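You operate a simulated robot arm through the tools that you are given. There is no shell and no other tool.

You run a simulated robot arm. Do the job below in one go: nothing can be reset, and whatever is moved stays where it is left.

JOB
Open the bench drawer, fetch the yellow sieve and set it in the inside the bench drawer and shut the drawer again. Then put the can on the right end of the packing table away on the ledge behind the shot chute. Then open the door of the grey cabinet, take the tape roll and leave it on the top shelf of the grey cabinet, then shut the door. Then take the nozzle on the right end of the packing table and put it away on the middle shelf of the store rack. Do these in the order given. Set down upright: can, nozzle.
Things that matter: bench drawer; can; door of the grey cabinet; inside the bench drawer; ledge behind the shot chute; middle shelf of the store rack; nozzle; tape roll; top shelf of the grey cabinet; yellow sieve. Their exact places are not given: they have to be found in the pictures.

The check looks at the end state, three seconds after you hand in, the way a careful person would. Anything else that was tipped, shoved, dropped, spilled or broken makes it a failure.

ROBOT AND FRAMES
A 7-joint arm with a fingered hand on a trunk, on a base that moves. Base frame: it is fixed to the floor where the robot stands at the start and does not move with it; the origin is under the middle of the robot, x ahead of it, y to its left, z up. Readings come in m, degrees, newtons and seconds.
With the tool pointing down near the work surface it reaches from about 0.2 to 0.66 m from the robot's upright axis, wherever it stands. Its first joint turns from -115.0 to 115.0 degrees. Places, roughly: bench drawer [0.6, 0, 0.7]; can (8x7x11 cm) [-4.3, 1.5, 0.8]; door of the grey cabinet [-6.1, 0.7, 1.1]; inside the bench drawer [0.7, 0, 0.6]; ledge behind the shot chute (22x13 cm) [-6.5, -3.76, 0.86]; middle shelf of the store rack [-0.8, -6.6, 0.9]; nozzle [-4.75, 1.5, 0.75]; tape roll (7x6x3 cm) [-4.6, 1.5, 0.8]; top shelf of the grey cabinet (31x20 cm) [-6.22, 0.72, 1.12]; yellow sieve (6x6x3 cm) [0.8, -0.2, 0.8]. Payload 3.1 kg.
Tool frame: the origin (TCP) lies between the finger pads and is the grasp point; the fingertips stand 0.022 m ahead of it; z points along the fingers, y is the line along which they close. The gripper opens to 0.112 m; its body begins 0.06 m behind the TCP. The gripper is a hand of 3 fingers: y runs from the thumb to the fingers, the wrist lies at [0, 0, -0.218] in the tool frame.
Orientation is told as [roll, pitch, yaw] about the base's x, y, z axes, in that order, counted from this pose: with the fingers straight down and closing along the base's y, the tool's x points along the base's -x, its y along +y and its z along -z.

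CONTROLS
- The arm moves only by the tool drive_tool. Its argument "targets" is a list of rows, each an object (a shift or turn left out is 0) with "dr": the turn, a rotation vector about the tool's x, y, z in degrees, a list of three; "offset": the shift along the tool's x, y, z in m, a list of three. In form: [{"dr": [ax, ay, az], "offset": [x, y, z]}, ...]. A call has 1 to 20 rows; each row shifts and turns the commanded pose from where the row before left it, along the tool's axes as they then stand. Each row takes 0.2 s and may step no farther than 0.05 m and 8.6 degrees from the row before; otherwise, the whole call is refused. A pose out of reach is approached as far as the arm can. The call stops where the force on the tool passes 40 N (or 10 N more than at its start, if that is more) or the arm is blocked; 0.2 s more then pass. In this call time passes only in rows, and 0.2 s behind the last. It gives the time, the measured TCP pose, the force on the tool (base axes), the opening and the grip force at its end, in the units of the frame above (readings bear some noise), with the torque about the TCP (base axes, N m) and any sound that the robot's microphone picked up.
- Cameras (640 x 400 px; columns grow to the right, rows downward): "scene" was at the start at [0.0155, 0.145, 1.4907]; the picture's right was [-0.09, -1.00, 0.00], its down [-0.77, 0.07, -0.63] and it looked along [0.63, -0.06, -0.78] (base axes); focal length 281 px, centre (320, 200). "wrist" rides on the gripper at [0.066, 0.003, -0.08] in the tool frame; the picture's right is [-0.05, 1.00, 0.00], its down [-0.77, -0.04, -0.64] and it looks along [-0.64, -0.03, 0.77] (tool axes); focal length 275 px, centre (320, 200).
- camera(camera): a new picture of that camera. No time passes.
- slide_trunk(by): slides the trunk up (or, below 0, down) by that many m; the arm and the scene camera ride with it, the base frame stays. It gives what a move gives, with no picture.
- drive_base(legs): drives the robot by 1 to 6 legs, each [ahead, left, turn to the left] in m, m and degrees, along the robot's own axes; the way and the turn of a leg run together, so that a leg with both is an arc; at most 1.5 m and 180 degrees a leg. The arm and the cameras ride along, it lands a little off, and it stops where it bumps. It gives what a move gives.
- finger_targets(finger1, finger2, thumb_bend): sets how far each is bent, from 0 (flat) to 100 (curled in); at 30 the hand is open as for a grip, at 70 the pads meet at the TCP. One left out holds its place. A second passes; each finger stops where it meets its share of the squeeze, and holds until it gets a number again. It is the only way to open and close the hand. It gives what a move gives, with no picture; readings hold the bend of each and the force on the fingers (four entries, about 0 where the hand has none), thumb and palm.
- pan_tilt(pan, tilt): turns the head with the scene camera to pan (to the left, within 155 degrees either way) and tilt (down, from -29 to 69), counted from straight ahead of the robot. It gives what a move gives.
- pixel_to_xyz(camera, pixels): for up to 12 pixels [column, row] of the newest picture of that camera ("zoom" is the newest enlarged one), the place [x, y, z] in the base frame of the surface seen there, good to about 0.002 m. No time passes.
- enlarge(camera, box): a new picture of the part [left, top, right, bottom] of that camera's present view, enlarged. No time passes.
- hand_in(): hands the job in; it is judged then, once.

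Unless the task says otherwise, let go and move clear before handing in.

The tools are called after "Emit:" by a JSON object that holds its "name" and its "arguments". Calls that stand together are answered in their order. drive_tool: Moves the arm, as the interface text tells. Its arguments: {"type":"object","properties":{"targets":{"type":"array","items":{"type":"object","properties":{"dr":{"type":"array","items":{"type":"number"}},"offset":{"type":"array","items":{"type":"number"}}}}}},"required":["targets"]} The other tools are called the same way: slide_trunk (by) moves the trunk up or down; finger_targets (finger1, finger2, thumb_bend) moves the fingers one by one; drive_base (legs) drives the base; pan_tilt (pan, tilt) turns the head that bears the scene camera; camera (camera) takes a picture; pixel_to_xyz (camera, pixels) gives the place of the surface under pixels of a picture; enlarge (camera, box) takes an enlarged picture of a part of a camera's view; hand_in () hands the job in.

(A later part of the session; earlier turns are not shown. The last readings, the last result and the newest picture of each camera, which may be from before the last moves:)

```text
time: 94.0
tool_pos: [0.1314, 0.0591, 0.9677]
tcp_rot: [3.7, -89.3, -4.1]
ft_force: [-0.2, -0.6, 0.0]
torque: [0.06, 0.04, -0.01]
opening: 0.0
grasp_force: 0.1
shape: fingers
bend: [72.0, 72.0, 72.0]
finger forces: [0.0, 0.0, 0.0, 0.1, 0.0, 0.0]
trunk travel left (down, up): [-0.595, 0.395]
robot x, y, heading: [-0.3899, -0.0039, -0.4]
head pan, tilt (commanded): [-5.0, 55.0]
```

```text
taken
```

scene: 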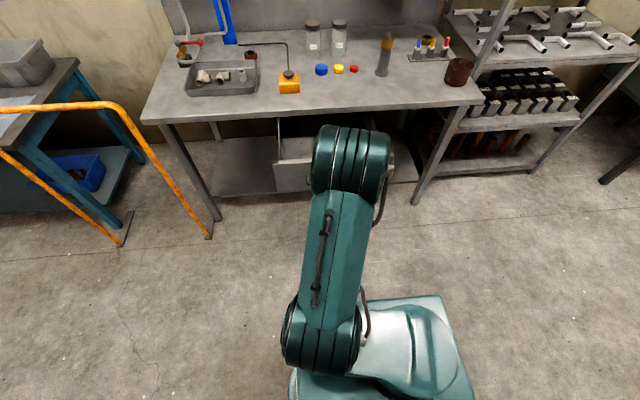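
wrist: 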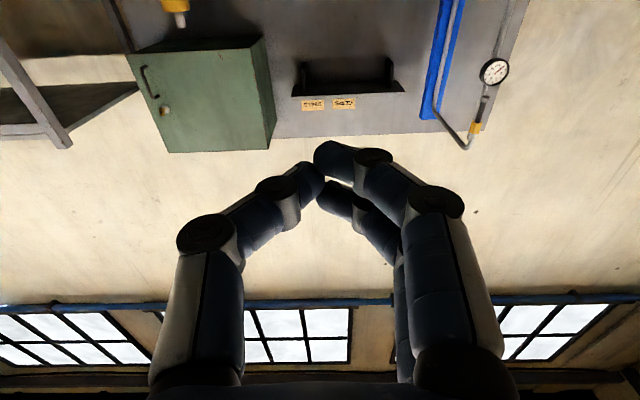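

The elbow is well clear at x≈−0.15. Lowering the trunk so the fist is level with the panel just under the bar.

Emit:
{"name": "slide_trunk", "arguments": {"by": -0.308}}

Emit:
{"name": "pan_tilt", "arguments": {"pan": -5, "tilt": 45}}

Emit:
{"name": "camera", "arguments": {"camera": "scene"}}

Emit:
{"name": "camera", "arguments": {"camera": "wrist"}}

```text
time: 97.0
tool_pos: [0.133, 0.0582, 0.6595]
tcp_rot: [2.4, -89.4, -2.7]
ft_force: [-0.5, 0.2, -0.1]
torque: [0.0, 0.01, -0.01]
opening: 0.0
grasp_force: 0.0
shape: fingers
bend: [72.0, 72.0, 72.0]
finger forces: [0.0, 0.1, 0.0, 0.1, 0.0, 0.0]
trunk travel left (down, up): [-0.287, 0.703]
robot x, y, heading: [-0.39, -0.0096, -0.1]
head pan, tilt (commanded): [-5.0, 55.0]
```

```text
time: 97.8
tool_pos: [0.134, 0.0583, 0.6598]
tcp_rot: [2.2, -89.4, -2.7]
ft_force: [0.4, 0.2, -0.5]
torque: [-0.02, -0.06, 0.01]
opening: 0.0
grasp_force: 0.1
shape: fingers
bend: [72.0, 72.0, 72.0]
finger forces: [0.0, 0.0, 0.0, 0.0, 0.0, 0.0]
trunk travel left (down, up): [-0.287, 0.703]
robot x, y, heading: [-0.3907, -0.0074, -0.7]
head pan, tilt (commanded): [-5.0, 45.0]
```

```text
taken
```

scene: 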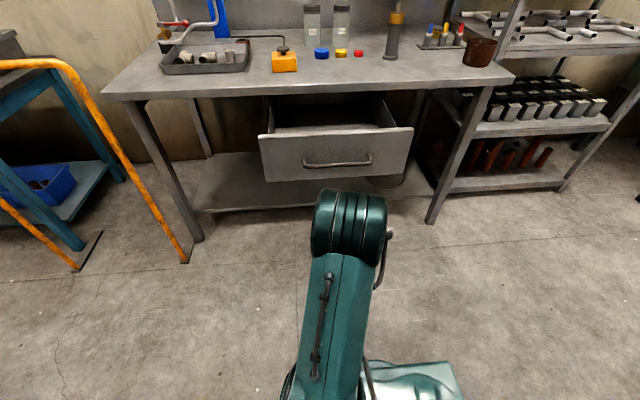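

```text
taken
```

wrist: 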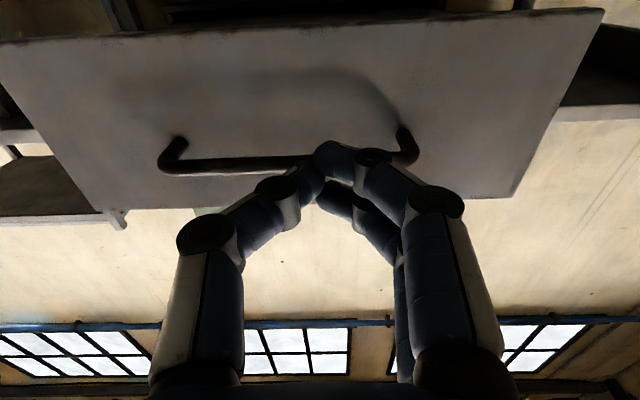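

The fist is just before the panel, slightly below the bar. I'll push forward in steps.

Emit:
{"name": "drive_tool", "arguments": {"targets": [{"offset": [0, 0, 0.03]}, {"offset": [0, 0, 0.03]}, {"offset": [0, 0, 0.03]}, {"offset": [0, 0, 0.02]}]}}

Emit:
{"name": "camera", "arguments": {"camera": "scene"}}

Emit:
{"name": "camera", "arguments": {"camera": "wrist"}}

```text
time: 98.8
tool_pos: [0.2439, 0.0576, 0.6595]
tcp_rot: [3.3, -89.4, -3.8]
ft_force: [0.6, 1.3, 0.4]
torque: [0.01, 0.0, -0.01]
opening: 0.0001
grasp_force: 0.0
shape: fingers
bend: [72.0, 72.0, 72.0]
finger forces: [0.0, 0.1, 0.1, 0.1, 0.0, 0.1]
trunk travel left (down, up): [-0.287, 0.703]
robot x, y, heading: [-0.3881, -0.0039, -0.5]
head pan, tilt (commanded): [-5.0, 45.0]
```

```text
taken
```

scene: 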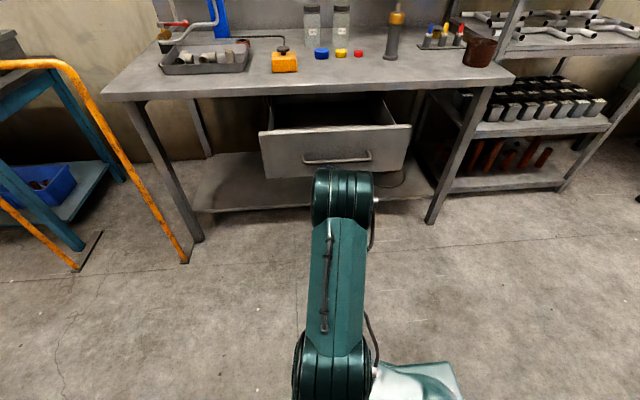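

```text
taken
```

wrist: 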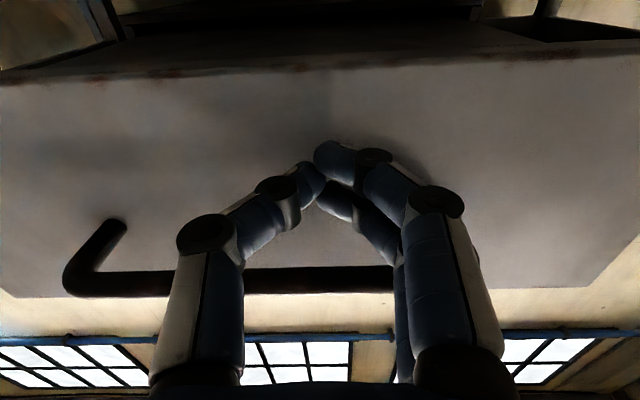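

The fist touches the panel and the drawer starts moving. Continuing the push.

Emit:
{"name": "drive_tool", "arguments": {"targets": [{"offset": [0, 0, 0.03]}, {"offset": [0, 0, 0.03]}, {"offset": [0, 0, 0.03]}, {"offset": [0, 0, 0.03]}]}}

Emit:
{"name": "camera", "arguments": {"camera": "scene"}}

```text
time: 99.8
tool_pos: [0.3646, 0.056, 0.658]
tcp_rot: [3.5, -89.3, -3.9]
ft_force: [0.2, -0.1, 0.5]
torque: [-0.01, 0.01, 0.01]
opening: 0.0
grasp_force: 0.1
shape: fingers
bend: [72.0, 72.0, 72.0]
finger forces: [0.0, 0.0, 0.0, 0.1, 0.1, 0.0]
trunk travel left (down, up): [-0.287, 0.703]
robot x, y, heading: [-0.3897, -0.0063, -0.3]
head pan, tilt (commanded): [-5.0, 45.0]
```

```text
taken
```

scene: 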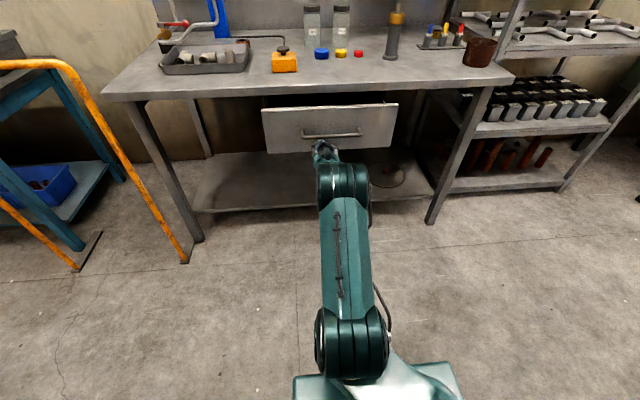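

The drawer is closing well. I'll drive the base 0.08 m ahead (pushing along), then finish with the arm.

Emit:
{"name": "drive_base", "arguments": {"legs": [[0.08, 0, 0]]}}

Emit:
{"name": "drive_tool", "arguments": {"targets": [{"offset": [0, 0, 0.02]}, {"offset": [0, 0, 0.015]}]}}

Emit:
{"name": "camera", "arguments": {"camera": "scene"}}

```text
time: 100.8
tool_pos: [0.4431, 0.0553, 0.657]
tcp_rot: [2.1, -89.5, -2.6]
ft_force: [0.0, 0.2, -0.1]
torque: [0.0, 0.02, 0.0]
opening: 0.0
grasp_force: 0.1
shape: fingers
bend: [72.0, 72.0, 72.0]
finger forces: [0.0, 0.0, 0.1, 0.0, 0.0, 0.1]
trunk travel left (down, up): [-0.287, 0.703]
robot x, y, heading: [-0.3094, -0.0087, -0.3]
head pan, tilt (commanded): [-5.0, 45.0]
```

```text
time: 101.4
tool_pos: [0.4796, 0.0554, 0.6573]
tcp_rot: [2.4, -89.4, -2.9]
ft_force: [-0.1, 0.6, 0.5]
torque: [-0.02, 0.01, -0.01]
opening: 0.0
grasp_force: 0.0
shape: fingers
bend: [72.0, 72.0, 72.0]
finger forces: [0.0, 0.0, 0.0, 0.0, 0.1, 0.0]
trunk travel left (down, up): [-0.287, 0.703]
robot x, y, heading: [-0.3088, -0.0114, -0.5]
head pan, tilt (commanded): [-5.0, 45.0]
```

```text
taken
```

scene: 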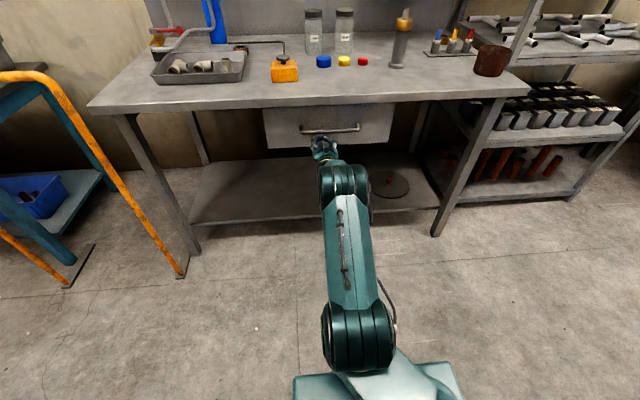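

Emit:
{"name": "drive_tool", "arguments": {"targets": [{"offset": [0, 0, 0.01]}, {"offset": [0, 0, 0.008]}, {"offset": [0, 0, 0.006]}, {"offset": [0, 0, 0.005]}]}}

Emit:
{"name": "enlarge", "arguments": {"camera": "scene", "box": [240, 80, 420, 180]}}

Emit:
{"name": "pixel_to_xyz", "arguments": {"camera": "scene", "pixels": [[280, 125], [375, 120], [375, 135], [350, 128]]}}

```text
time: 102.3
tool_pos: [0.4987, 0.0545, 0.6572]
tcp_rot: [4.5, -89.3, -5.2]
ft_force: [-26.8, -1.7, 2.7]
torque: [-0.02, -0.16, -0.09]
opening: 0.0
grasp_force: 16.2
shape: fingers
bend: [73.0, 73.0, 74.0]
finger forces: [5.6, 6.9, 0.0, 0.0, 19.5, 0.1]
trunk travel left (down, up): [-0.287, 0.703]
robot x, y, heading: [-0.3122, -0.0069, -0.6]
head pan, tilt (commanded): [-5.0, 45.0]
stopped in row 4: the force on the tool passed its limit at 46 N (the readings are from after the stop); the commanded pose is now the measured one
```

```text
3.56 times, centred on (330, 130) of scene
```

zoom: 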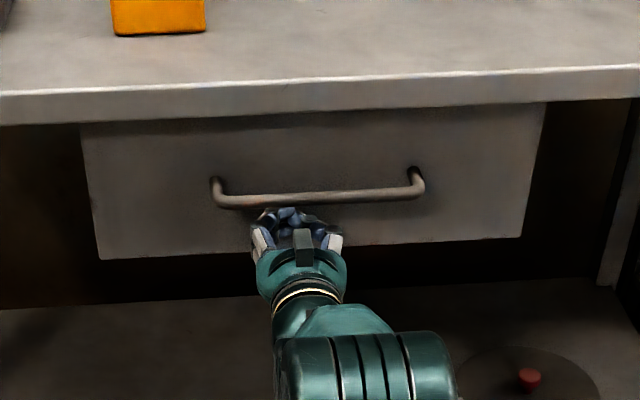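

```text
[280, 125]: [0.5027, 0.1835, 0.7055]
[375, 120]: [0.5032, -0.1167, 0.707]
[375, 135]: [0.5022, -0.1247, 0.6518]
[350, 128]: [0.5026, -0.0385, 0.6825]
```

The force rose to 46 N at the end stop, so the drawer is shut against its stop. I'll back off and verify.

Emit:
{"name": "drive_tool", "arguments": {"targets": [{"offset": [0, 0, -0.03]}, {"offset": [0, 0, -0.04]}]}}

Emit:
{"name": "camera", "arguments": {"camera": "scene"}}

Emit:
{"name": "pixel_to_xyz", "arguments": {"camera": "scene", "pixels": [[280, 125], [375, 120], [375, 135], [350, 128]]}}

```text
time: 102.9
tool_pos: [0.4295, 0.0551, 0.6569]
tcp_rot: [1.3, -88.9, -1.9]
ft_force: [0.0, 1.2, -0.2]
torque: [0.02, -0.02, 0.01]
opening: 0.0002
grasp_force: 0.1
shape: fingers
bend: [72.0, 72.0, 72.0]
finger forces: [0.0, 0.1, 0.0, 0.1, 0.0, 0.0]
trunk travel left (down, up): [-0.287, 0.703]
robot x, y, heading: [-0.3113, -0.0086, -0.3]
head pan, tilt (commanded): [-5.0, 45.0]
```

```text
taken
```

scene: 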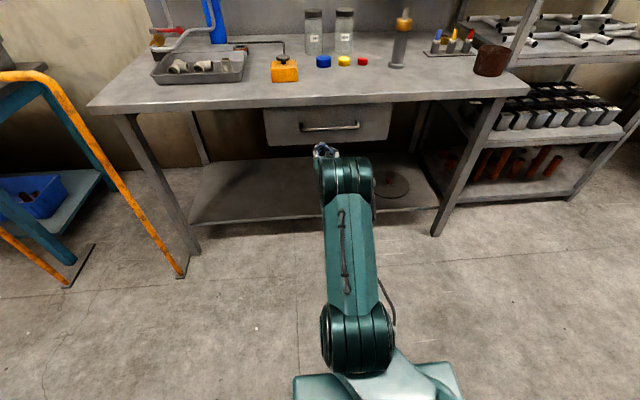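

```text
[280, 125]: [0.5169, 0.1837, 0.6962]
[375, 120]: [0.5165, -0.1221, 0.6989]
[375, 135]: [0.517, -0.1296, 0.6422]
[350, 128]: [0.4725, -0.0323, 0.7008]
```

The drawer is shut (panel back at x=0.517). Next I'll back off, restore the travel pose, and look toward the packing table.

Emit:
{"name": "drive_base", "arguments": {"legs": [[-0.6, 0, 0]]}}

Emit:
{"name": "slide_trunk", "arguments": {"by": 0.3}}

Emit:
{"name": "drive_tool", "arguments": {"targets": [{"dr": [0, 8.1, 0]}, {"dr": [0, 8.1, 0]}, {"dr": [0, 8.1, 0]}, {"dr": [0, 8.1, 0]}, {"dr": [0, 8.1, 0]}, {"dr": [0, 8.1, 0]}, {"dr": [0, 8.1, 0]}, {"dr": [0, 8.1, 0]}, {"dr": [0, 8.1, 0]}, {"dr": [0, 8.1, 0]}, {"dr": [0, 8.1, 0]}]}}

Emit:
{"name": "finger_targets", "arguments": {"finger1": 30, "finger2": 30, "thumb_bend": 30}}

Emit:
{"name": "pan_tilt", "arguments": {"pan": 150, "tilt": 20}}

Emit:
{"name": "camera", "arguments": {"camera": "scene"}}

```text
time: 106.3
tool_pos: [-0.1745, 0.0582, 0.656]
tcp_rot: [2.1, -88.9, -2.9]
ft_force: [0.1, -0.3, 0.4]
torque: [0.04, 0.0, 0.0]
opening: 0.0
grasp_force: 0.0
shape: fingers
bend: [72.0, 72.0, 72.0]
finger forces: [0.0, 0.1, 0.1, 0.0, 0.1, 0.0]
trunk travel left (down, up): [-0.287, 0.703]
robot x, y, heading: [-0.9118, -0.0011, -0.6]
head pan, tilt (commanded): [-5.0, 45.0]
```

```text
time: 109.3
tool_pos: [-0.1741, 0.0587, 0.9561]
tcp_rot: [1.8, -88.9, -2.7]
ft_force: [-0.1, -0.7, -1.0]
torque: [-0.01, -0.04, 0.0]
opening: 0.0
grasp_force: 0.1
shape: fingers
bend: [72.0, 72.0, 72.0]
finger forces: [0.0, 0.0, 0.0, 0.0, 0.0, 0.0]
trunk travel left (down, up): [-0.587, 0.403]
robot x, y, heading: [-0.9167, -0.0028, -0.7]
head pan, tilt (commanded): [-5.0, 45.0]
```

```text
time: 111.7
tool_pos: [-0.2818, 0.0462, 0.9571]
tcp_rot: [0.1, -2.5, -0.7]
ft_force: [-0.4, 0.2, 0.3]
torque: [-0.02, -0.04, -0.02]
opening: 0.0
grasp_force: 0.0
shape: fingers
bend: [72.0, 72.0, 72.0]
finger forces: [0.0, 0.1, 0.0, 0.0, 0.0, 0.0]
out of reach, approached as far as the arm can: row 8, 9, 10, 11
trunk travel left (down, up): [-0.587, 0.403]
robot x, y, heading: [-0.9131, -0.0019, -0.8]
head pan, tilt (commanded): [-5.0, 45.0]
```

```text
time: 112.7
tool_pos: [-0.2811, 0.0463, 0.9557]
tcp_rot: [0.0, -2.5, -0.6]
ft_force: [0.4, -0.3, -1.9]
torque: [-0.02, 0.0, 0.03]
opening: 0.1111
grasp_force: 0.1
shape: fingers
bend: [30.0, 30.0, 30.0]
finger forces: [0.0, 0.1, 0.0, 0.0, 0.1, 0.1]
trunk travel left (down, up): [-0.587, 0.403]
robot x, y, heading: [-0.9154, -0.0016, -0.9]
head pan, tilt (commanded): [-5.0, 45.0]
```

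```text
time: 115.1
tool_pos: [-0.281, 0.0471, 0.9548]
tcp_rot: [0.1, -2.5, -0.8]
ft_force: [0.0, 0.0, 0.3]
torque: [-0.02, 0.05, 0.02]
opening: 0.1115
grasp_force: 0.0
shape: fingers
bend: [30.0, 30.0, 30.0]
finger forces: [0.1, 0.1, 0.1, 0.1, 0.0, 0.0]
trunk travel left (down, up): [-0.587, 0.403]
robot x, y, heading: [-0.9187, -0.0003, -0.4]
head pan, tilt (commanded): [150.0, 20.0]
```

```text
taken
```

scene: 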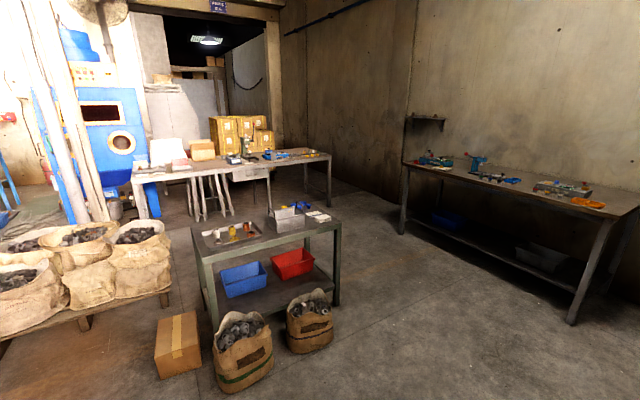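

Emit:
{"name": "drive_tool", "arguments": {"targets": [{"offset": [0.05, 0, 0]}, {"offset": [0.05, 0, 0]}, {"offset": [0.05, 0, 0]}, {"offset": [0.05, 0, 0]}]}}

Emit:
{"name": "pixel_to_xyz", "arguments": {"camera": "scene", "pixels": [[235, 160], [300, 157], [140, 170], [325, 155], [265, 215], [220, 235], [232, 228], [290, 245], [335, 222], [200, 255], [480, 175], [610, 205]]}}

Emit:
{"name": "enlarge", "arguments": {"camera": "scene", "box": [120, 110, 360, 260]}}

```text
time: 116.1
tool_pos: [-0.4825, 0.0481, 0.9552]
tcp_rot: [0.1, 0.0, -0.8]
ft_force: [0.7, 0.3, -0.2]
torque: [0.01, -0.01, 0.01]
opening: 0.1112
grasp_force: 0.1
shape: fingers
bend: [30.0, 30.0, 30.0]
finger forces: [0.0, 0.0, 0.1, 0.0, 0.1, 0.0]
trunk travel left (down, up): [-0.587, 0.403]
robot x, y, heading: [-0.9171, 0.003, -0.8]
head pan, tilt (commanded): [150.0, 20.0]
```

```text
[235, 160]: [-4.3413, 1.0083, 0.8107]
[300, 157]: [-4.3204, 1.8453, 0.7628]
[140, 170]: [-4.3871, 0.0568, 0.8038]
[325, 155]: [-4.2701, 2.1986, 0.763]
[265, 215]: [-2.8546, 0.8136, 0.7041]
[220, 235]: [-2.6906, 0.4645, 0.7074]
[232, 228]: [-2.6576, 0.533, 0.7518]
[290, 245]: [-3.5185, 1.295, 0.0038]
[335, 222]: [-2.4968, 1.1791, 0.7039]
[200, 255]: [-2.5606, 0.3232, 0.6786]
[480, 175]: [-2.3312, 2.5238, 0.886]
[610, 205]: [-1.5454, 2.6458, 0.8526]
```

```text
2.67 times, centred on (240, 185) of scene
```

zoom: 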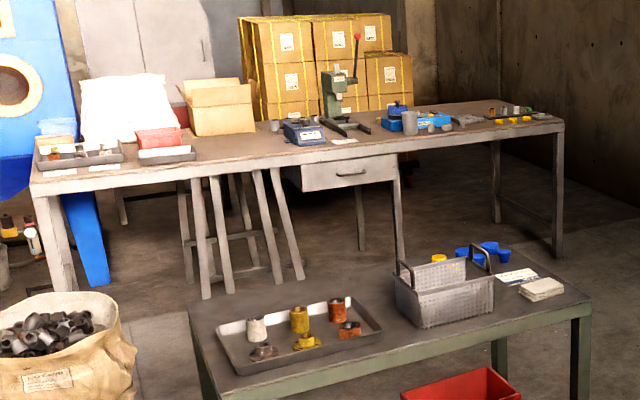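

The packing table runs along y (0..2.2) at x≈−4.3, top z≈0.76. I'll map the trolley, sacks, and right-hand table edges to plan a safe route.

Emit:
{"name": "camera", "arguments": {"camera": "scene"}}

Emit:
{"name": "pixel_to_xyz", "arguments": {"camera": "scene", "pixels": [[402, 165], [520, 205], [600, 220], [405, 232], [572, 322], [340, 225], [302, 350], [336, 300], [245, 390], [180, 375], [330, 205], [270, 175]]}}

Emit:
{"name": "pan_tilt", "arguments": {"pan": 100, "tilt": 30}}

Emit:
{"name": "camera", "arguments": {"camera": "scene"}}

Emit:
{"name": "pixel_to_xyz", "arguments": {"camera": "scene", "pixels": [[100, 250], [200, 300], [300, 250], [400, 250], [500, 300], [600, 200], [320, 180], [150, 180]]}}

```text
taken
```

scene: 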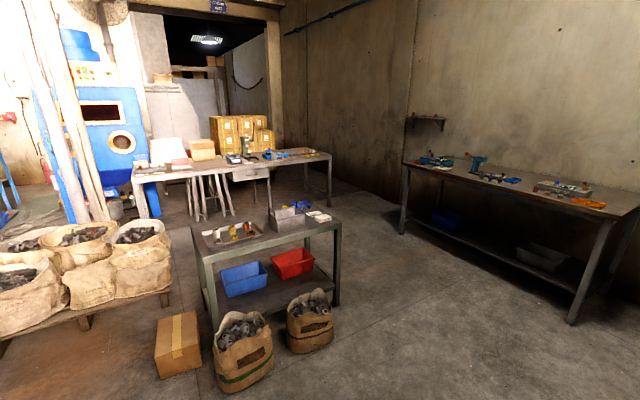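

```text
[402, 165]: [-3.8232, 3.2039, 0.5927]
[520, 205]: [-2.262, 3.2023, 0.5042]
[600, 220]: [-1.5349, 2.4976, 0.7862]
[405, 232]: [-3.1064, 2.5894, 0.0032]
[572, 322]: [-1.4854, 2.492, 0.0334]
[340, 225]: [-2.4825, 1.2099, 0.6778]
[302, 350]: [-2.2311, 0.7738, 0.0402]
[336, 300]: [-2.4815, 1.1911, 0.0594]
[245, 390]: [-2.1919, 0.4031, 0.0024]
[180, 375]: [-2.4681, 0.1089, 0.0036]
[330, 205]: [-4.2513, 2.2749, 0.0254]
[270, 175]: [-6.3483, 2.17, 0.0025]
```

```text
time: 117.2
tool_pos: [-0.4815, 0.0481, 0.9553]
tcp_rot: [0.0, 0.2, -0.8]
ft_force: [-0.1, -0.2, 0.1]
torque: [-0.01, 0.01, 0.01]
opening: 0.111
grasp_force: 0.1
shape: fingers
bend: [30.0, 30.0, 30.0]
finger forces: [0.0, 0.0, 0.0, 0.0, 0.1, 0.0]
trunk travel left (down, up): [-0.587, 0.403]
robot x, y, heading: [-0.9134, -0.0025, -0.8]
head pan, tilt (commanded): [100.0, 30.0]
```

```text
taken
```

scene: 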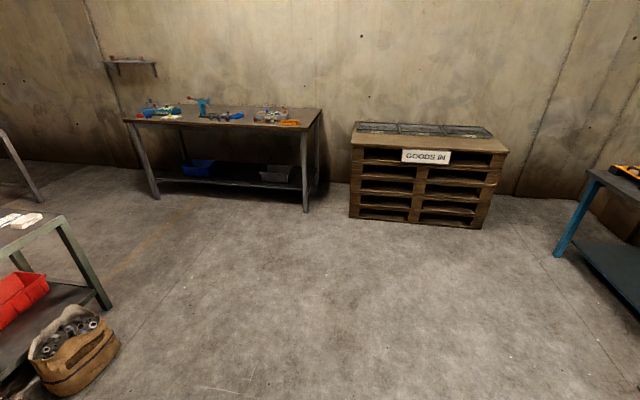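

```text
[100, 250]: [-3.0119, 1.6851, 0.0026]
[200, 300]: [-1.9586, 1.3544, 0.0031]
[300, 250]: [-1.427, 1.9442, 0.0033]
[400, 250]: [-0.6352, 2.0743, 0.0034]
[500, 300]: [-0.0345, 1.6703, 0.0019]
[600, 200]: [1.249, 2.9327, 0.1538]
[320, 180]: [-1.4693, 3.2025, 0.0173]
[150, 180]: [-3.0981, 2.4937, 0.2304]
```

The corridor between the trolley (y<1.25) and the right table (y>2.49) is clear at y≈1.85. I'll turn around and drive along it to near the packing table.

Emit:
{"name": "drive_base", "arguments": {"legs": [[0, 0, 179], [0.3, -0.95, 0], [0.3, -0.9, 0], [1.0, 0, 0]]}}

Emit:
{"name": "pan_tilt", "arguments": {"pan": 0, "tilt": 35}}

Emit:
{"name": "camera", "arguments": {"camera": "scene"}}

```text
time: 139.2
tool_pos: [-2.9057, 1.861, 0.9562]
tcp_rot: [0.1, 0.1, 178.2]
ft_force: [0.4, 0.4, -0.3]
torque: [-0.01, 0.03, -0.01]
opening: 0.1111
grasp_force: 0.0
shape: fingers
bend: [30.0, 30.0, 30.0]
finger forces: [0.0, 0.1, 0.1, 0.0, 0.1, 0.1]
trunk travel left (down, up): [-0.587, 0.403]
robot x, y, heading: [-2.4709, 1.9013, 178.1]
head pan, tilt (commanded): [100.0, 30.0]
```

```text
time: 140.9
tool_pos: [-2.9046, 1.8601, 0.9559]
tcp_rot: [0.0, 0.2, 178.3]
ft_force: [0.3, 0.4, 0.4]
torque: [-0.01, -0.03, 0.02]
opening: 0.1111
grasp_force: 0.1
shape: fingers
bend: [30.0, 30.0, 30.0]
finger forces: [0.0, 0.0, 0.1, 0.0, 0.0, 0.0]
trunk travel left (down, up): [-0.587, 0.403]
robot x, y, heading: [-2.4705, 1.9039, 178.2]
head pan, tilt (commanded): [0.0, 35.0]
```

```text
taken
```

scene: 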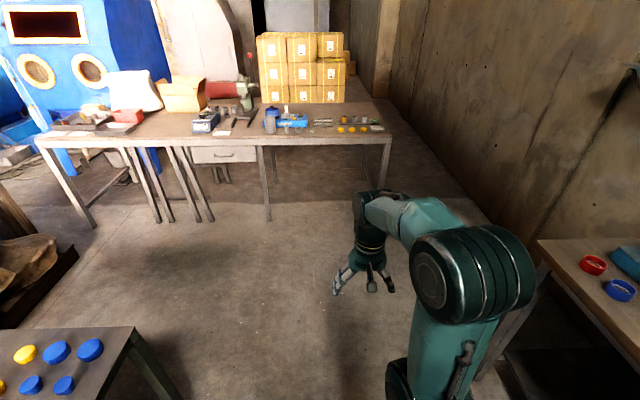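

Clear ahead. I'll drive nearer to the table's right end and look closely at the items.

Emit:
{"name": "drive_base", "arguments": {"legs": [[0.95, 0.15, 1.8]]}}

Emit:
{"name": "camera", "arguments": {"camera": "scene"}}

Emit:
{"name": "pixel_to_xyz", "arguments": {"camera": "scene", "pixels": [[270, 110], [290, 110], [320, 110], [350, 110], [380, 110]]}}

```text
time: 145.9
tool_pos: [-3.8533, 1.7068, 0.9555]
tcp_rot: [0.1, 0.2, -179.7]
ft_force: [-0.3, -0.4, -0.5]
torque: [0.0, 0.02, 0.02]
opening: 0.1112
grasp_force: 0.1
shape: fingers
bend: [30.0, 30.0, 30.0]
finger forces: [0.1, 0.0, 0.1, 0.0, 0.1, 0.1]
trunk travel left (down, up): [-0.587, 0.403]
robot x, y, heading: [-3.4198, 1.7636, -179.7]
head pan, tilt (commanded): [0.0, 35.0]
```

```text
taken
```

scene: 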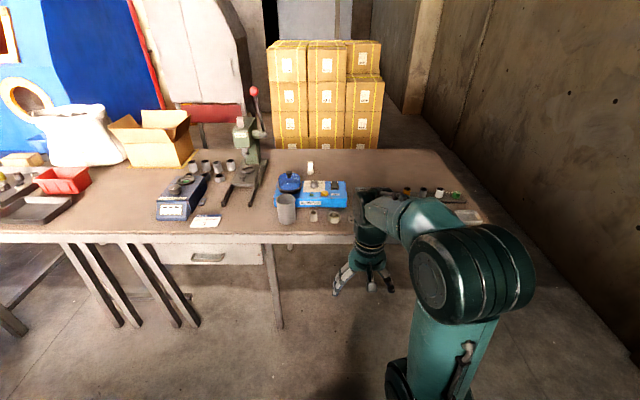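

```text
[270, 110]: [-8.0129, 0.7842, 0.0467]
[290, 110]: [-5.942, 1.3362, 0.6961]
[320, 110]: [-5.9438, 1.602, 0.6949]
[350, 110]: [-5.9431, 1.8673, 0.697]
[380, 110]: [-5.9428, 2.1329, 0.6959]
```

Emit:
{"name": "enlarge", "arguments": {"camera": "scene", "box": [180, 130, 380, 255]}}

Emit:
{"name": "pixel_to_xyz", "arguments": {"camera": "scene", "pixels": [[286, 198], [286, 215], [286, 222], [310, 168], [288, 182], [320, 185], [313, 216], [334, 216], [290, 232], [340, 235], [250, 160], [325, 160]]}}

```text
3.20 times, centred on (280, 192) of scene
```

zoom: 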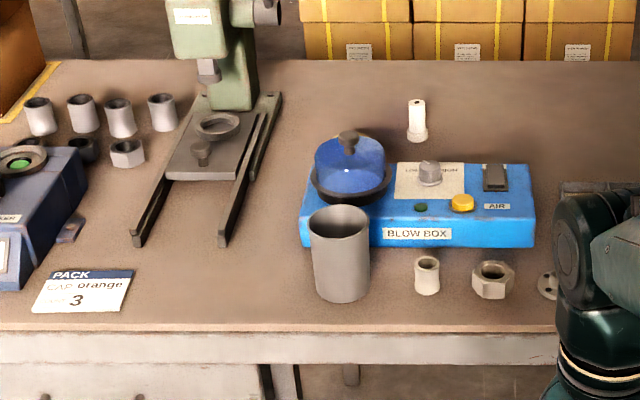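

```text
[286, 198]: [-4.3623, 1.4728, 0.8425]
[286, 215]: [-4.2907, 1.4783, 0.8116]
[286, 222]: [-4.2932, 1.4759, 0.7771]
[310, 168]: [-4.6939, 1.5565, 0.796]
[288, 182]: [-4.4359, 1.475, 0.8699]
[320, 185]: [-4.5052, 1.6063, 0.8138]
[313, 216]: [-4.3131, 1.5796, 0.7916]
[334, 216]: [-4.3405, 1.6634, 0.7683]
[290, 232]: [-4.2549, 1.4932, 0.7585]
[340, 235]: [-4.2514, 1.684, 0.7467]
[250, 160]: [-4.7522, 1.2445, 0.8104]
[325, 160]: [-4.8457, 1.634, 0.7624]
```

The can is the grey cup at (286,208) ≈ (−4.33, 1.475), and a white nozzle stands at (310,168) ≈ (−4.69, 1.56). Before grasping I'd like to see the ledge behind the shot chute from here to choose the grasp style.

Emit:
{"name": "pan_tilt", "arguments": {"pan": 61, "tilt": 10}}

Emit:
{"name": "camera", "arguments": {"camera": "scene"}}

Emit:
{"name": "enlarge", "arguments": {"camera": "scene", "box": [240, 130, 400, 260]}}

```text
time: 147.2
tool_pos: [-3.8536, 1.7059, 0.9555]
tcp_rot: [0.1, 0.2, -179.8]
ft_force: [0.2, 0.3, 1.1]
torque: [0.01, -0.05, 0.02]
opening: 0.1113
grasp_force: 0.2
shape: fingers
bend: [30.0, 30.0, 30.0]
finger forces: [0.0, 0.1, 0.1, 0.0, 0.0, 0.0]
trunk travel left (down, up): [-0.587, 0.403]
robot x, y, heading: [-3.4206, 1.7612, -179.6]
head pan, tilt (commanded): [61.0, 10.0]
```

```text
taken
```

scene: 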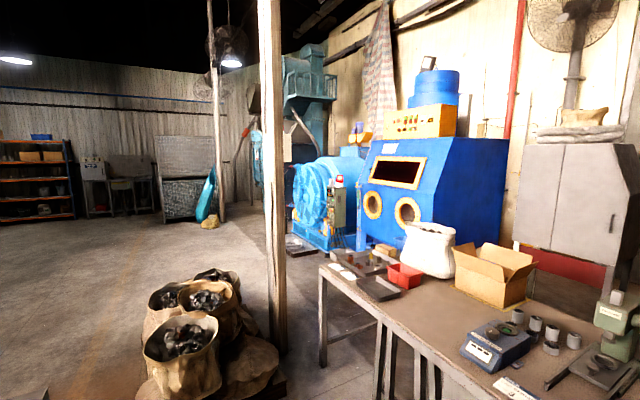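

```text
3.08 times, centred on (320, 195) of scene
```

zoom: 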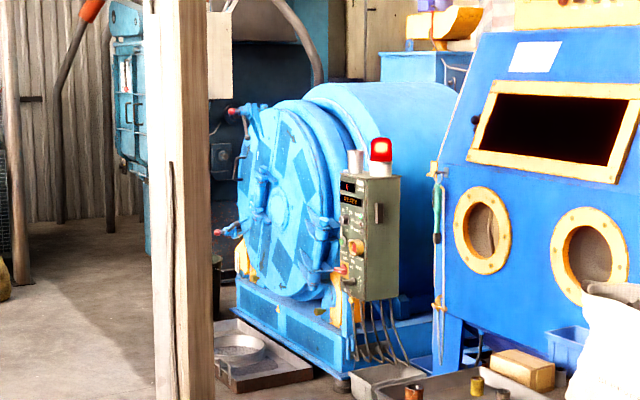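

The ledge is not visible from here; a top-side grasp will be most flexible. I'll raise the hand a bit and move in front of the can.

Emit:
{"name": "slide_trunk", "arguments": {"by": 0.12}}

Emit:
{"name": "drive_base", "arguments": {"legs": [[0.36, 0.27, 0]]}}

Emit:
{"name": "pan_tilt", "arguments": {"pan": 0, "tilt": 50}}

Emit:
{"name": "camera", "arguments": {"camera": "scene"}}

Emit:
{"name": "camera", "arguments": {"camera": "wrist"}}

```text
time: 148.7
tool_pos: [-3.8539, 1.7074, 1.0754]
tcp_rot: [0.0, 0.2, -179.7]
ft_force: [-0.1, -0.6, 0.6]
torque: [0.03, 0.02, -0.06]
opening: 0.111
grasp_force: 0.1
shape: fingers
bend: [30.0, 30.0, 30.0]
finger forces: [0.0, 0.0, 0.0, 0.0, 0.0, 0.0]
trunk travel left (down, up): [-0.707, 0.283]
robot x, y, heading: [-3.4196, 1.7638, -179.6]
head pan, tilt (commanded): [61.0, 10.0]
```

```text
time: 151.4
tool_pos: [-4.2098, 1.4299, 1.0751]
tcp_rot: [0.0, 0.2, -179.8]
ft_force: [-0.5, 1.4, 0.7]
torque: [-0.02, -0.02, -0.03]
opening: 0.1112
grasp_force: 0.2
shape: fingers
bend: [30.0, 30.0, 30.0]
finger forces: [0.0, 0.0, 0.0, 0.0, 0.1, 0.1]
trunk travel left (down, up): [-0.707, 0.283]
robot x, y, heading: [-3.7777, 1.4897, -179.7]
head pan, tilt (commanded): [61.0, 10.0]
```

```text
time: 152.8
tool_pos: [-4.2091, 1.4308, 1.0756]
tcp_rot: [0.0, 0.2, -179.8]
ft_force: [0.5, 0.5, 0.7]
torque: [-0.02, -0.01, 0.01]
opening: 0.1112
grasp_force: 0.0
shape: fingers
bend: [30.0, 30.0, 30.0]
finger forces: [0.0, 0.0, 0.0, 0.1, 0.0, 0.1]
trunk travel left (down, up): [-0.707, 0.283]
robot x, y, heading: [-3.7755, 1.49, -179.4]
head pan, tilt (commanded): [0.0, 50.0]
```

```text
taken
```

scene: 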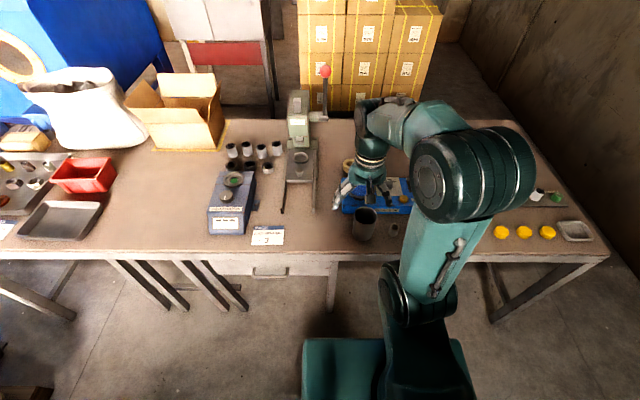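

```text
taken
```

wrist: 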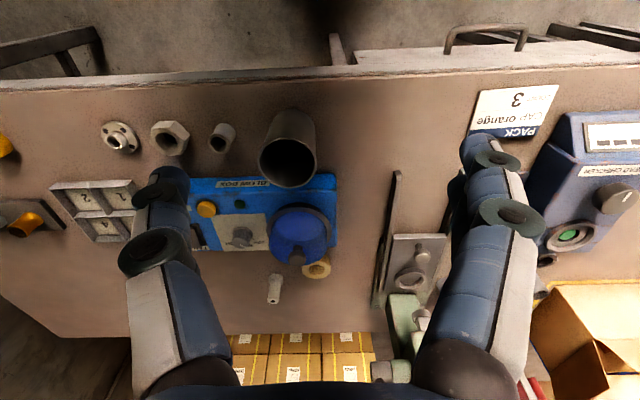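

The wrist view shows the can at (288,150), the dome at (300,235), the tape roll ring at (317,267) and the nozzle at (274,288). I'll measure them.

Emit:
{"name": "pixel_to_xyz", "arguments": {"camera": "wrist", "pixels": [[260, 162], [316, 160], [288, 185], [288, 142], [300, 212], [317, 268], [325, 262], [274, 290], [274, 275], [222, 140], [300, 240], [290, 120]]}}

Emit:
{"name": "enlarge", "arguments": {"camera": "wrist", "box": [200, 90, 400, 320]}}

```text
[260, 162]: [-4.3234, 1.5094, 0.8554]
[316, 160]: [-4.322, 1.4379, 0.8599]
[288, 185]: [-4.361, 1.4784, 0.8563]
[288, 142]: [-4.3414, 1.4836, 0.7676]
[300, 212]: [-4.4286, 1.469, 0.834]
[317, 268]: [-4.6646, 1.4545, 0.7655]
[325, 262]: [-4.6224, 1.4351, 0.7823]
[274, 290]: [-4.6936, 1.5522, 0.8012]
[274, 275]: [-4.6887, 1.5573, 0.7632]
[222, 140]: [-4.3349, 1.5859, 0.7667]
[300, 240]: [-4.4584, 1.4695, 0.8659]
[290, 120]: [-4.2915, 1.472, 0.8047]
```

```text
1.74 times, centred on (300, 205) of wrist
```

zoom: 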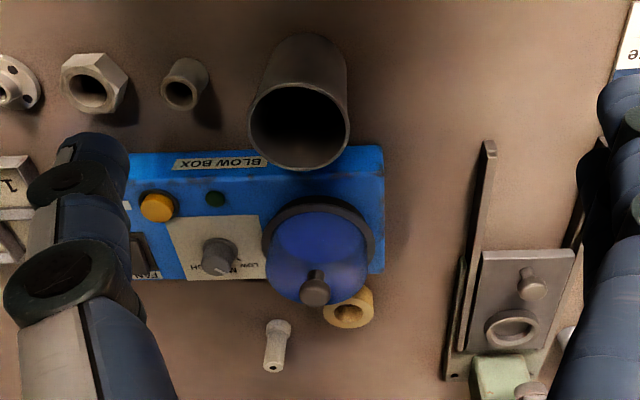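

Can centre ≈ (−4.325, 1.474), rim z≈0.858, radius 0.036. I'll go above it, tilt the hand 20° toward me, and descend partway.

Emit:
{"name": "drive_tool", "arguments": {"targets": [{"offset": [-0.0387, -0.0143, 0]}, {"offset": [-0.0387, -0.0143, 0]}, {"offset": [-0.0387, -0.0143, 0]}, {"dr": [0, -6.7, 0]}, {"dr": [0, -6.7, 0]}, {"dr": [0, -6.6, 0]}, {"offset": [0.01368, 0, 0.0376]}, {"offset": [0.01368, 0, 0.0376]}, {"offset": [0.01368, 0, 0.0376]}]}}

Emit:
{"name": "camera", "arguments": {"camera": "wrist"}}

Emit:
{"name": "enlarge", "arguments": {"camera": "scene", "box": [300, 100, 480, 270]}}

```text
time: 154.8
tool_pos: [-4.3263, 1.472, 0.9541]
tcp_rot: [0.1, -19.8, -179.7]
ft_force: [-0.5, 0.3, -0.6]
torque: [0.01, -0.01, -0.02]
opening: 0.1113
grasp_force: 0.2
shape: fingers
bend: [30.0, 30.0, 30.0]
finger forces: [0.0, 0.0, 0.0, 0.0, 0.0, 0.1]
trunk travel left (down, up): [-0.707, 0.283]
robot x, y, heading: [-3.778, 1.4883, -179.7]
head pan, tilt (commanded): [0.0, 50.0]
```

```text
taken
```

wrist: 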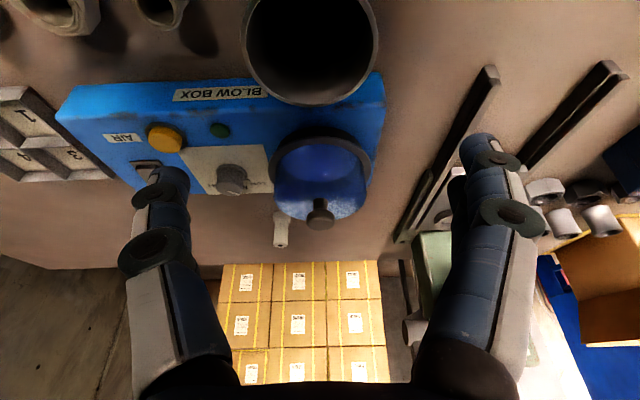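

```text
2.35 times, centred on (390, 185) of scene
```

zoom: 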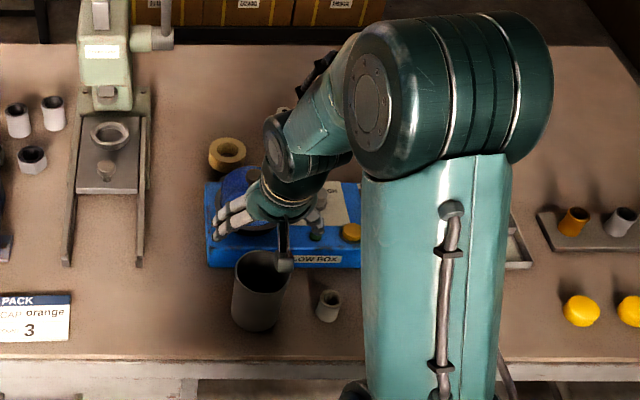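

Emit:
{"name": "pixel_to_xyz", "arguments": {"camera": "wrist", "pixels": [[245, 40], [375, 38], [310, 98], [262, 85], [360, 82]]}}

```text
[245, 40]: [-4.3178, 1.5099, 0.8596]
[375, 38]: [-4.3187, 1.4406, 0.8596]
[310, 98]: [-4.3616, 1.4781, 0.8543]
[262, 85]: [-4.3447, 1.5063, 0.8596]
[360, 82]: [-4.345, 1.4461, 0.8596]
```

Can centre refined to (−4.326, 1.475). Descending around it.

Emit:
{"name": "drive_tool", "arguments": {"targets": [{"offset": [0.01094, -0.003, 0.0301]}, {"offset": [0.01094, 0, 0.0301]}, {"offset": [0.01094, 0, 0.0301]}, {"offset": [0.01094, 0, 0.0301]}]}}

Emit:
{"name": "camera", "arguments": {"camera": "wrist"}}

Emit:
{"name": "enlarge", "arguments": {"camera": "scene", "box": [300, 100, 480, 270]}}

```text
time: 155.8
tool_pos: [-4.3264, 1.4752, 0.8256]
tcp_rot: [0.1, -19.8, -179.6]
ft_force: [-0.2, 0.8, -0.1]
torque: [0.01, 0.01, 0.02]
opening: 0.1114
grasp_force: 0.1
shape: fingers
bend: [30.0, 30.0, 30.0]
finger forces: [0.0, 0.0, 0.0, 0.0, 0.5, 0.1]
trunk travel left (down, up): [-0.707, 0.283]
robot x, y, heading: [-3.7772, 1.4872, -179.8]
head pan, tilt (commanded): [0.0, 50.0]
```

```text
taken
```

wrist: 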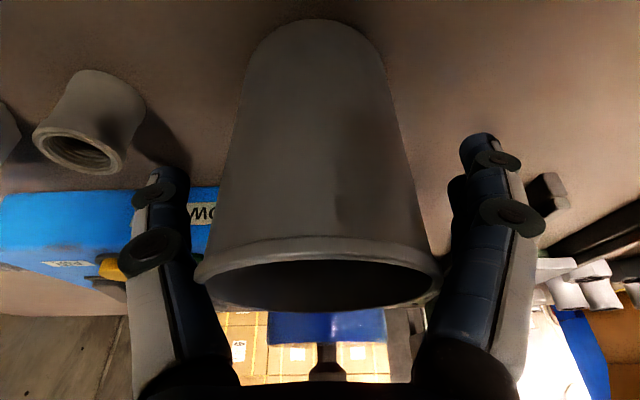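

```text
2.35 times, centred on (390, 185) of scene
```

zoom: 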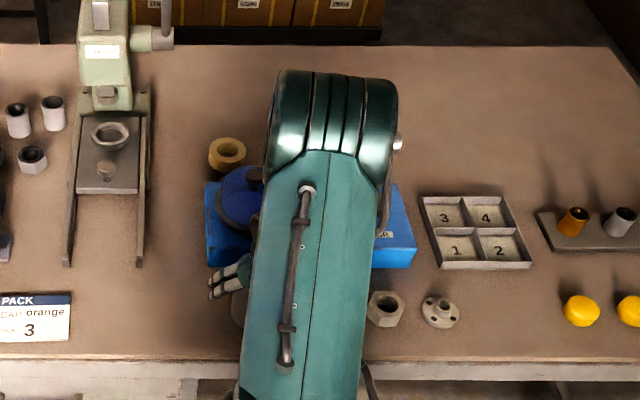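

The can is between thumb and fingers (thumb barely touches, 0.5 N). Closing the hand.

Emit:
{"name": "finger_targets", "arguments": {"finger1": 60, "finger2": 60, "thumb_bend": 60}}

Emit:
{"name": "camera", "arguments": {"camera": "wrist"}}

```text
time: 156.8
tool_pos: [-4.3249, 1.4756, 0.8273]
tcp_rot: [0.0, -19.8, -179.7]
ft_force: [-0.2, -0.5, 0.9]
torque: [-0.09, 0.03, 0.04]
opening: 0.0637
grasp_force: 22.6
shape: fingers
bend: [48.0, 56.0, 53.0]
finger forces: [7.0, 16.0, 0.0, 0.1, 22.5, 0.0]
trunk travel left (down, up): [-0.707, 0.283]
robot x, y, heading: [-3.7745, 1.4871, -179.5]
head pan, tilt (commanded): [0.0, 50.0]
```

```text
taken
```

wrist: 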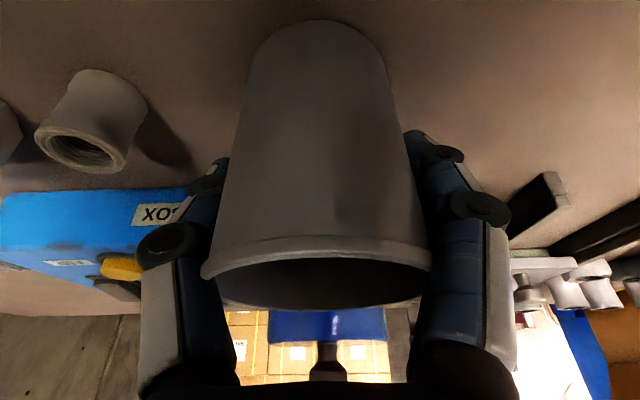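

Firm hold (22.6 N). I'll lift the can 0.2 m and check.

Emit:
{"name": "drive_tool", "arguments": {"targets": [{"offset": [-0.0068, 0, -0.0188]}, {"offset": [-0.01368, 0, -0.0376]}, {"offset": [-0.01368, 0, -0.0376]}, {"offset": [-0.01368, 0, -0.0376]}, {"offset": [-0.01368, 0, -0.0376]}]}}

Emit:
{"name": "camera", "arguments": {"camera": "wrist"}}

Emit:
{"name": "camera", "arguments": {"camera": "scene"}}

```text
time: 158.0
tool_pos: [-4.3242, 1.4785, 1.006]
tcp_rot: [0.2, -19.9, -179.9]
ft_force: [-0.2, -0.1, -1.6]
torque: [-0.03, -0.02, -0.04]
opening: 0.0627
grasp_force: 20.4
shape: fingers
bend: [49.0, 55.0, 53.0]
finger forces: [6.9, 13.1, 0.1, 0.0, 21.1, 0.0]
trunk travel left (down, up): [-0.707, 0.283]
robot x, y, heading: [-3.7767, 1.4912, -180.0]
head pan, tilt (commanded): [0.0, 50.0]
```

```text
taken
```

wrist: 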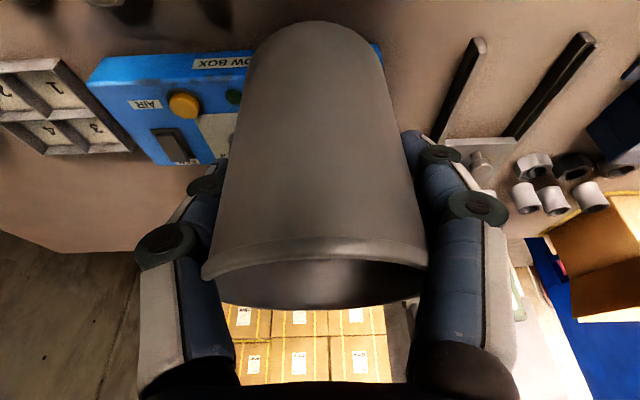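

```text
taken
```

scene: 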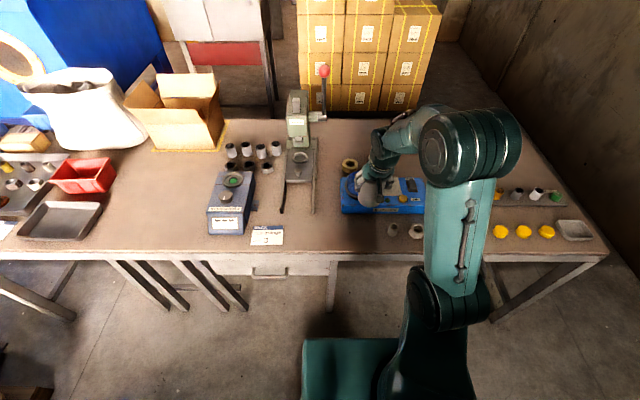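

The can is held securely. I'll look left with the head to map the route to the ledge.

Emit:
{"name": "drive_base", "arguments": {"legs": [[-0.4, 0, 0]]}}

Emit:
{"name": "pan_tilt", "arguments": {"pan": 75, "tilt": 20}}

Emit:
{"name": "camera", "arguments": {"camera": "scene"}}

Emit:
{"name": "pixel_to_xyz", "arguments": {"camera": "scene", "pixels": [[230, 390], [160, 360], [260, 330], [330, 320], [380, 330], [300, 250], [200, 250], [420, 300], [320, 280], [100, 300], [440, 380], [250, 280]]}}

```text
time: 160.5
tool_pos: [-3.9243, 1.4792, 1.0073]
tcp_rot: [0.1, -19.9, -179.9]
ft_force: [0.3, 0.2, -2.3]
torque: [0.03, 0.02, 0.0]
opening: 0.0629
grasp_force: 21.1
shape: fingers
bend: [49.0, 55.0, 53.0]
finger forces: [6.9, 13.0, 0.1, 0.0, 21.1, 0.0]
trunk travel left (down, up): [-0.707, 0.283]
robot x, y, heading: [-3.3795, 1.4887, -180.1]
head pan, tilt (commanded): [0.0, 50.0]
```

```text
time: 161.9
tool_pos: [-3.9267, 1.479, 1.0055]
tcp_rot: [0.0, -19.8, -179.9]
ft_force: [0.1, -0.4, -1.3]
torque: [-0.02, 0.01, 0.01]
opening: 0.0631
grasp_force: 20.4
shape: fingers
bend: [49.0, 55.0, 53.0]
finger forces: [6.9, 13.0, 0.0, 0.0, 21.0, 0.0]
trunk travel left (down, up): [-0.707, 0.283]
robot x, y, heading: [-3.3767, 1.4925, -180.1]
head pan, tilt (commanded): [75.0, 20.0]
```

```text
taken
```

scene: 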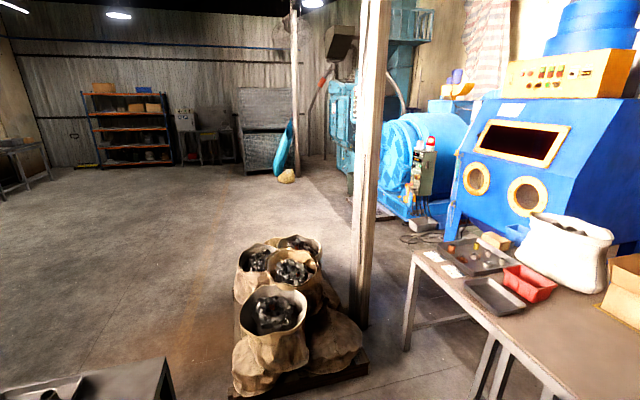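

```text
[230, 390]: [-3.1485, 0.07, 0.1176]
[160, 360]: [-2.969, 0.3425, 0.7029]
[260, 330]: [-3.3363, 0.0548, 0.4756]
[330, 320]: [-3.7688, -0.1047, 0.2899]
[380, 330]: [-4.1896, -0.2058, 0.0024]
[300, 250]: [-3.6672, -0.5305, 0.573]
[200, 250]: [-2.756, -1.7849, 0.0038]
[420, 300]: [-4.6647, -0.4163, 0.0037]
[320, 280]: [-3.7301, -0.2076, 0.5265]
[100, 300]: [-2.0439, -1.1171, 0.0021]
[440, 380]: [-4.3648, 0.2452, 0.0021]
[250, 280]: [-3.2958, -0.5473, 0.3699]
```

The sack pallet occupies x −3.9..−3.15, y −1..0.1, so I must go around via x≈−1.55. I'll back out along the corridor and then drive toward −y.

Emit:
{"name": "drive_base", "arguments": {"legs": [[-0.3, -0.36, 0], [-1.45, 0, 0], [0, 0, 90], [1.4, 0, 0]]}}

Emit:
{"name": "pan_tilt", "arguments": {"pan": -40, "tilt": 15}}

Emit:
{"name": "camera", "arguments": {"camera": "scene"}}

```text
time: 181.8
tool_pos: [-1.6391, -0.0745, 1.0062]
tcp_rot: [0.0, -19.8, -90.6]
ft_force: [0.0, -0.5, -1.2]
torque: [-0.01, -0.02, -0.01]
opening: 0.063
grasp_force: 19.4
shape: fingers
bend: [49.0, 55.0, 53.0]
finger forces: [6.5, 12.1, 0.0, 0.0, 19.8, 0.0]
trunk travel left (down, up): [-0.707, 0.283]
robot x, y, heading: [-1.6446, 0.4767, -90.6]
head pan, tilt (commanded): [75.0, 20.0]
```

```text
time: 183.8
tool_pos: [-1.6403, -0.0746, 1.005]
tcp_rot: [0.0, -19.8, -90.7]
ft_force: [-0.1, 0.8, -1.0]
torque: [-0.02, -0.02, 0.0]
opening: 0.0631
grasp_force: 19.0
shape: fingers
bend: [49.0, 55.0, 53.0]
finger forces: [6.5, 12.1, 0.1, 0.1, 19.9, 0.0]
trunk travel left (down, up): [-0.707, 0.283]
robot x, y, heading: [-1.6451, 0.474, -90.4]
head pan, tilt (commanded): [-40.0, 15.0]
```

```text
taken
```

scene: 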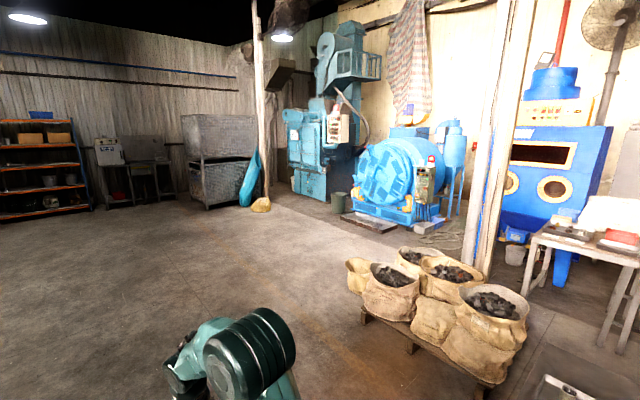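

Emit:
{"name": "enlarge", "arguments": {"camera": "scene", "box": [260, 10, 480, 240]}}

Emit:
{"name": "pixel_to_xyz", "arguments": {"camera": "scene", "pixels": [[300, 150], [340, 115], [385, 170], [370, 220], [340, 200], [310, 190], [425, 225], [265, 205], [405, 135], [450, 150]]}}

```text
1.74 times, centred on (370, 125) of scene
```

zoom: 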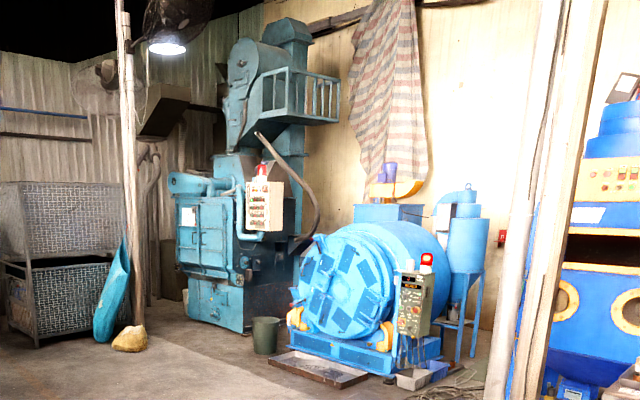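

```text
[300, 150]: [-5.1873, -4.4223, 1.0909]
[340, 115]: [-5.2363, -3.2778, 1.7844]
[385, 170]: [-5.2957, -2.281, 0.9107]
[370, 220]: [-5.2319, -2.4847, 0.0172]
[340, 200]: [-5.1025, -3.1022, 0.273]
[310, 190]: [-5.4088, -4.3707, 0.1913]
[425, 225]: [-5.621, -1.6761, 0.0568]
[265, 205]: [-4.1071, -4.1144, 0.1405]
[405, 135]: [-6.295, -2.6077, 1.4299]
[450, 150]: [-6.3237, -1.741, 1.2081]
```

The ledge should be near the teal shot machine (x≈−5.2, y≈−3.3..−4.6). I'll drive on to get a closer look.

Emit:
{"name": "drive_base", "arguments": {"legs": [[1.4, 0, 0], [1.4, 0, -45], [0.9, 0, -45]]}}

Emit:
{"name": "pan_tilt", "arguments": {"pan": 0, "tilt": 10}}

Emit:
{"name": "camera", "arguments": {"camera": "scene"}}

```text
time: 201.7
tool_pos: [-3.5598, -2.5066, 1.0065]
tcp_rot: [0.0, -19.7, 179.2]
ft_force: [0.1, 0.6, -1.3]
torque: [-0.04, -0.01, 0.02]
opening: 0.0628
grasp_force: 19.7
shape: fingers
bend: [49.0, 55.0, 53.0]
finger forces: [6.6, 11.7, 0.1, 0.0, 19.5, 0.0]
trunk travel left (down, up): [-0.707, 0.283]
robot x, y, heading: [-3.0138, -2.5055, 179.4]
head pan, tilt (commanded): [-40.0, 15.0]
cut short: leg 2, 3
```

```text
time: 202.7
tool_pos: [-3.5585, -2.5077, 1.0062]
tcp_rot: [0.0, -19.8, 179.2]
ft_force: [0.5, 0.0, -2.2]
torque: [0.01, 0.01, -0.01]
opening: 0.0628
grasp_force: 19.0
shape: fingers
bend: [49.0, 55.0, 53.0]
finger forces: [6.6, 11.8, 0.0, 0.0, 19.6, 0.1]
trunk travel left (down, up): [-0.707, 0.283]
robot x, y, heading: [-3.0079, -2.5045, 179.1]
head pan, tilt (commanded): [0.0, 10.0]
```

```text
taken
```

scene: 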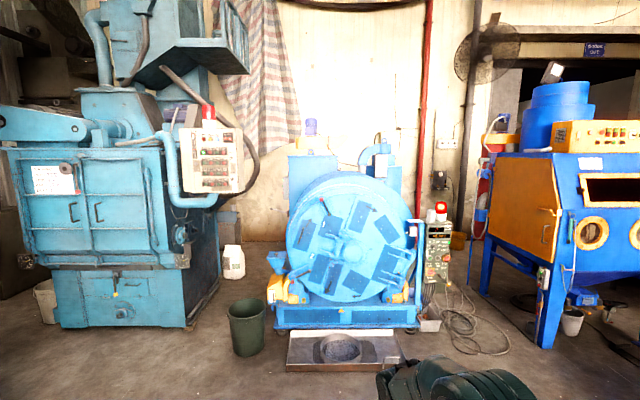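

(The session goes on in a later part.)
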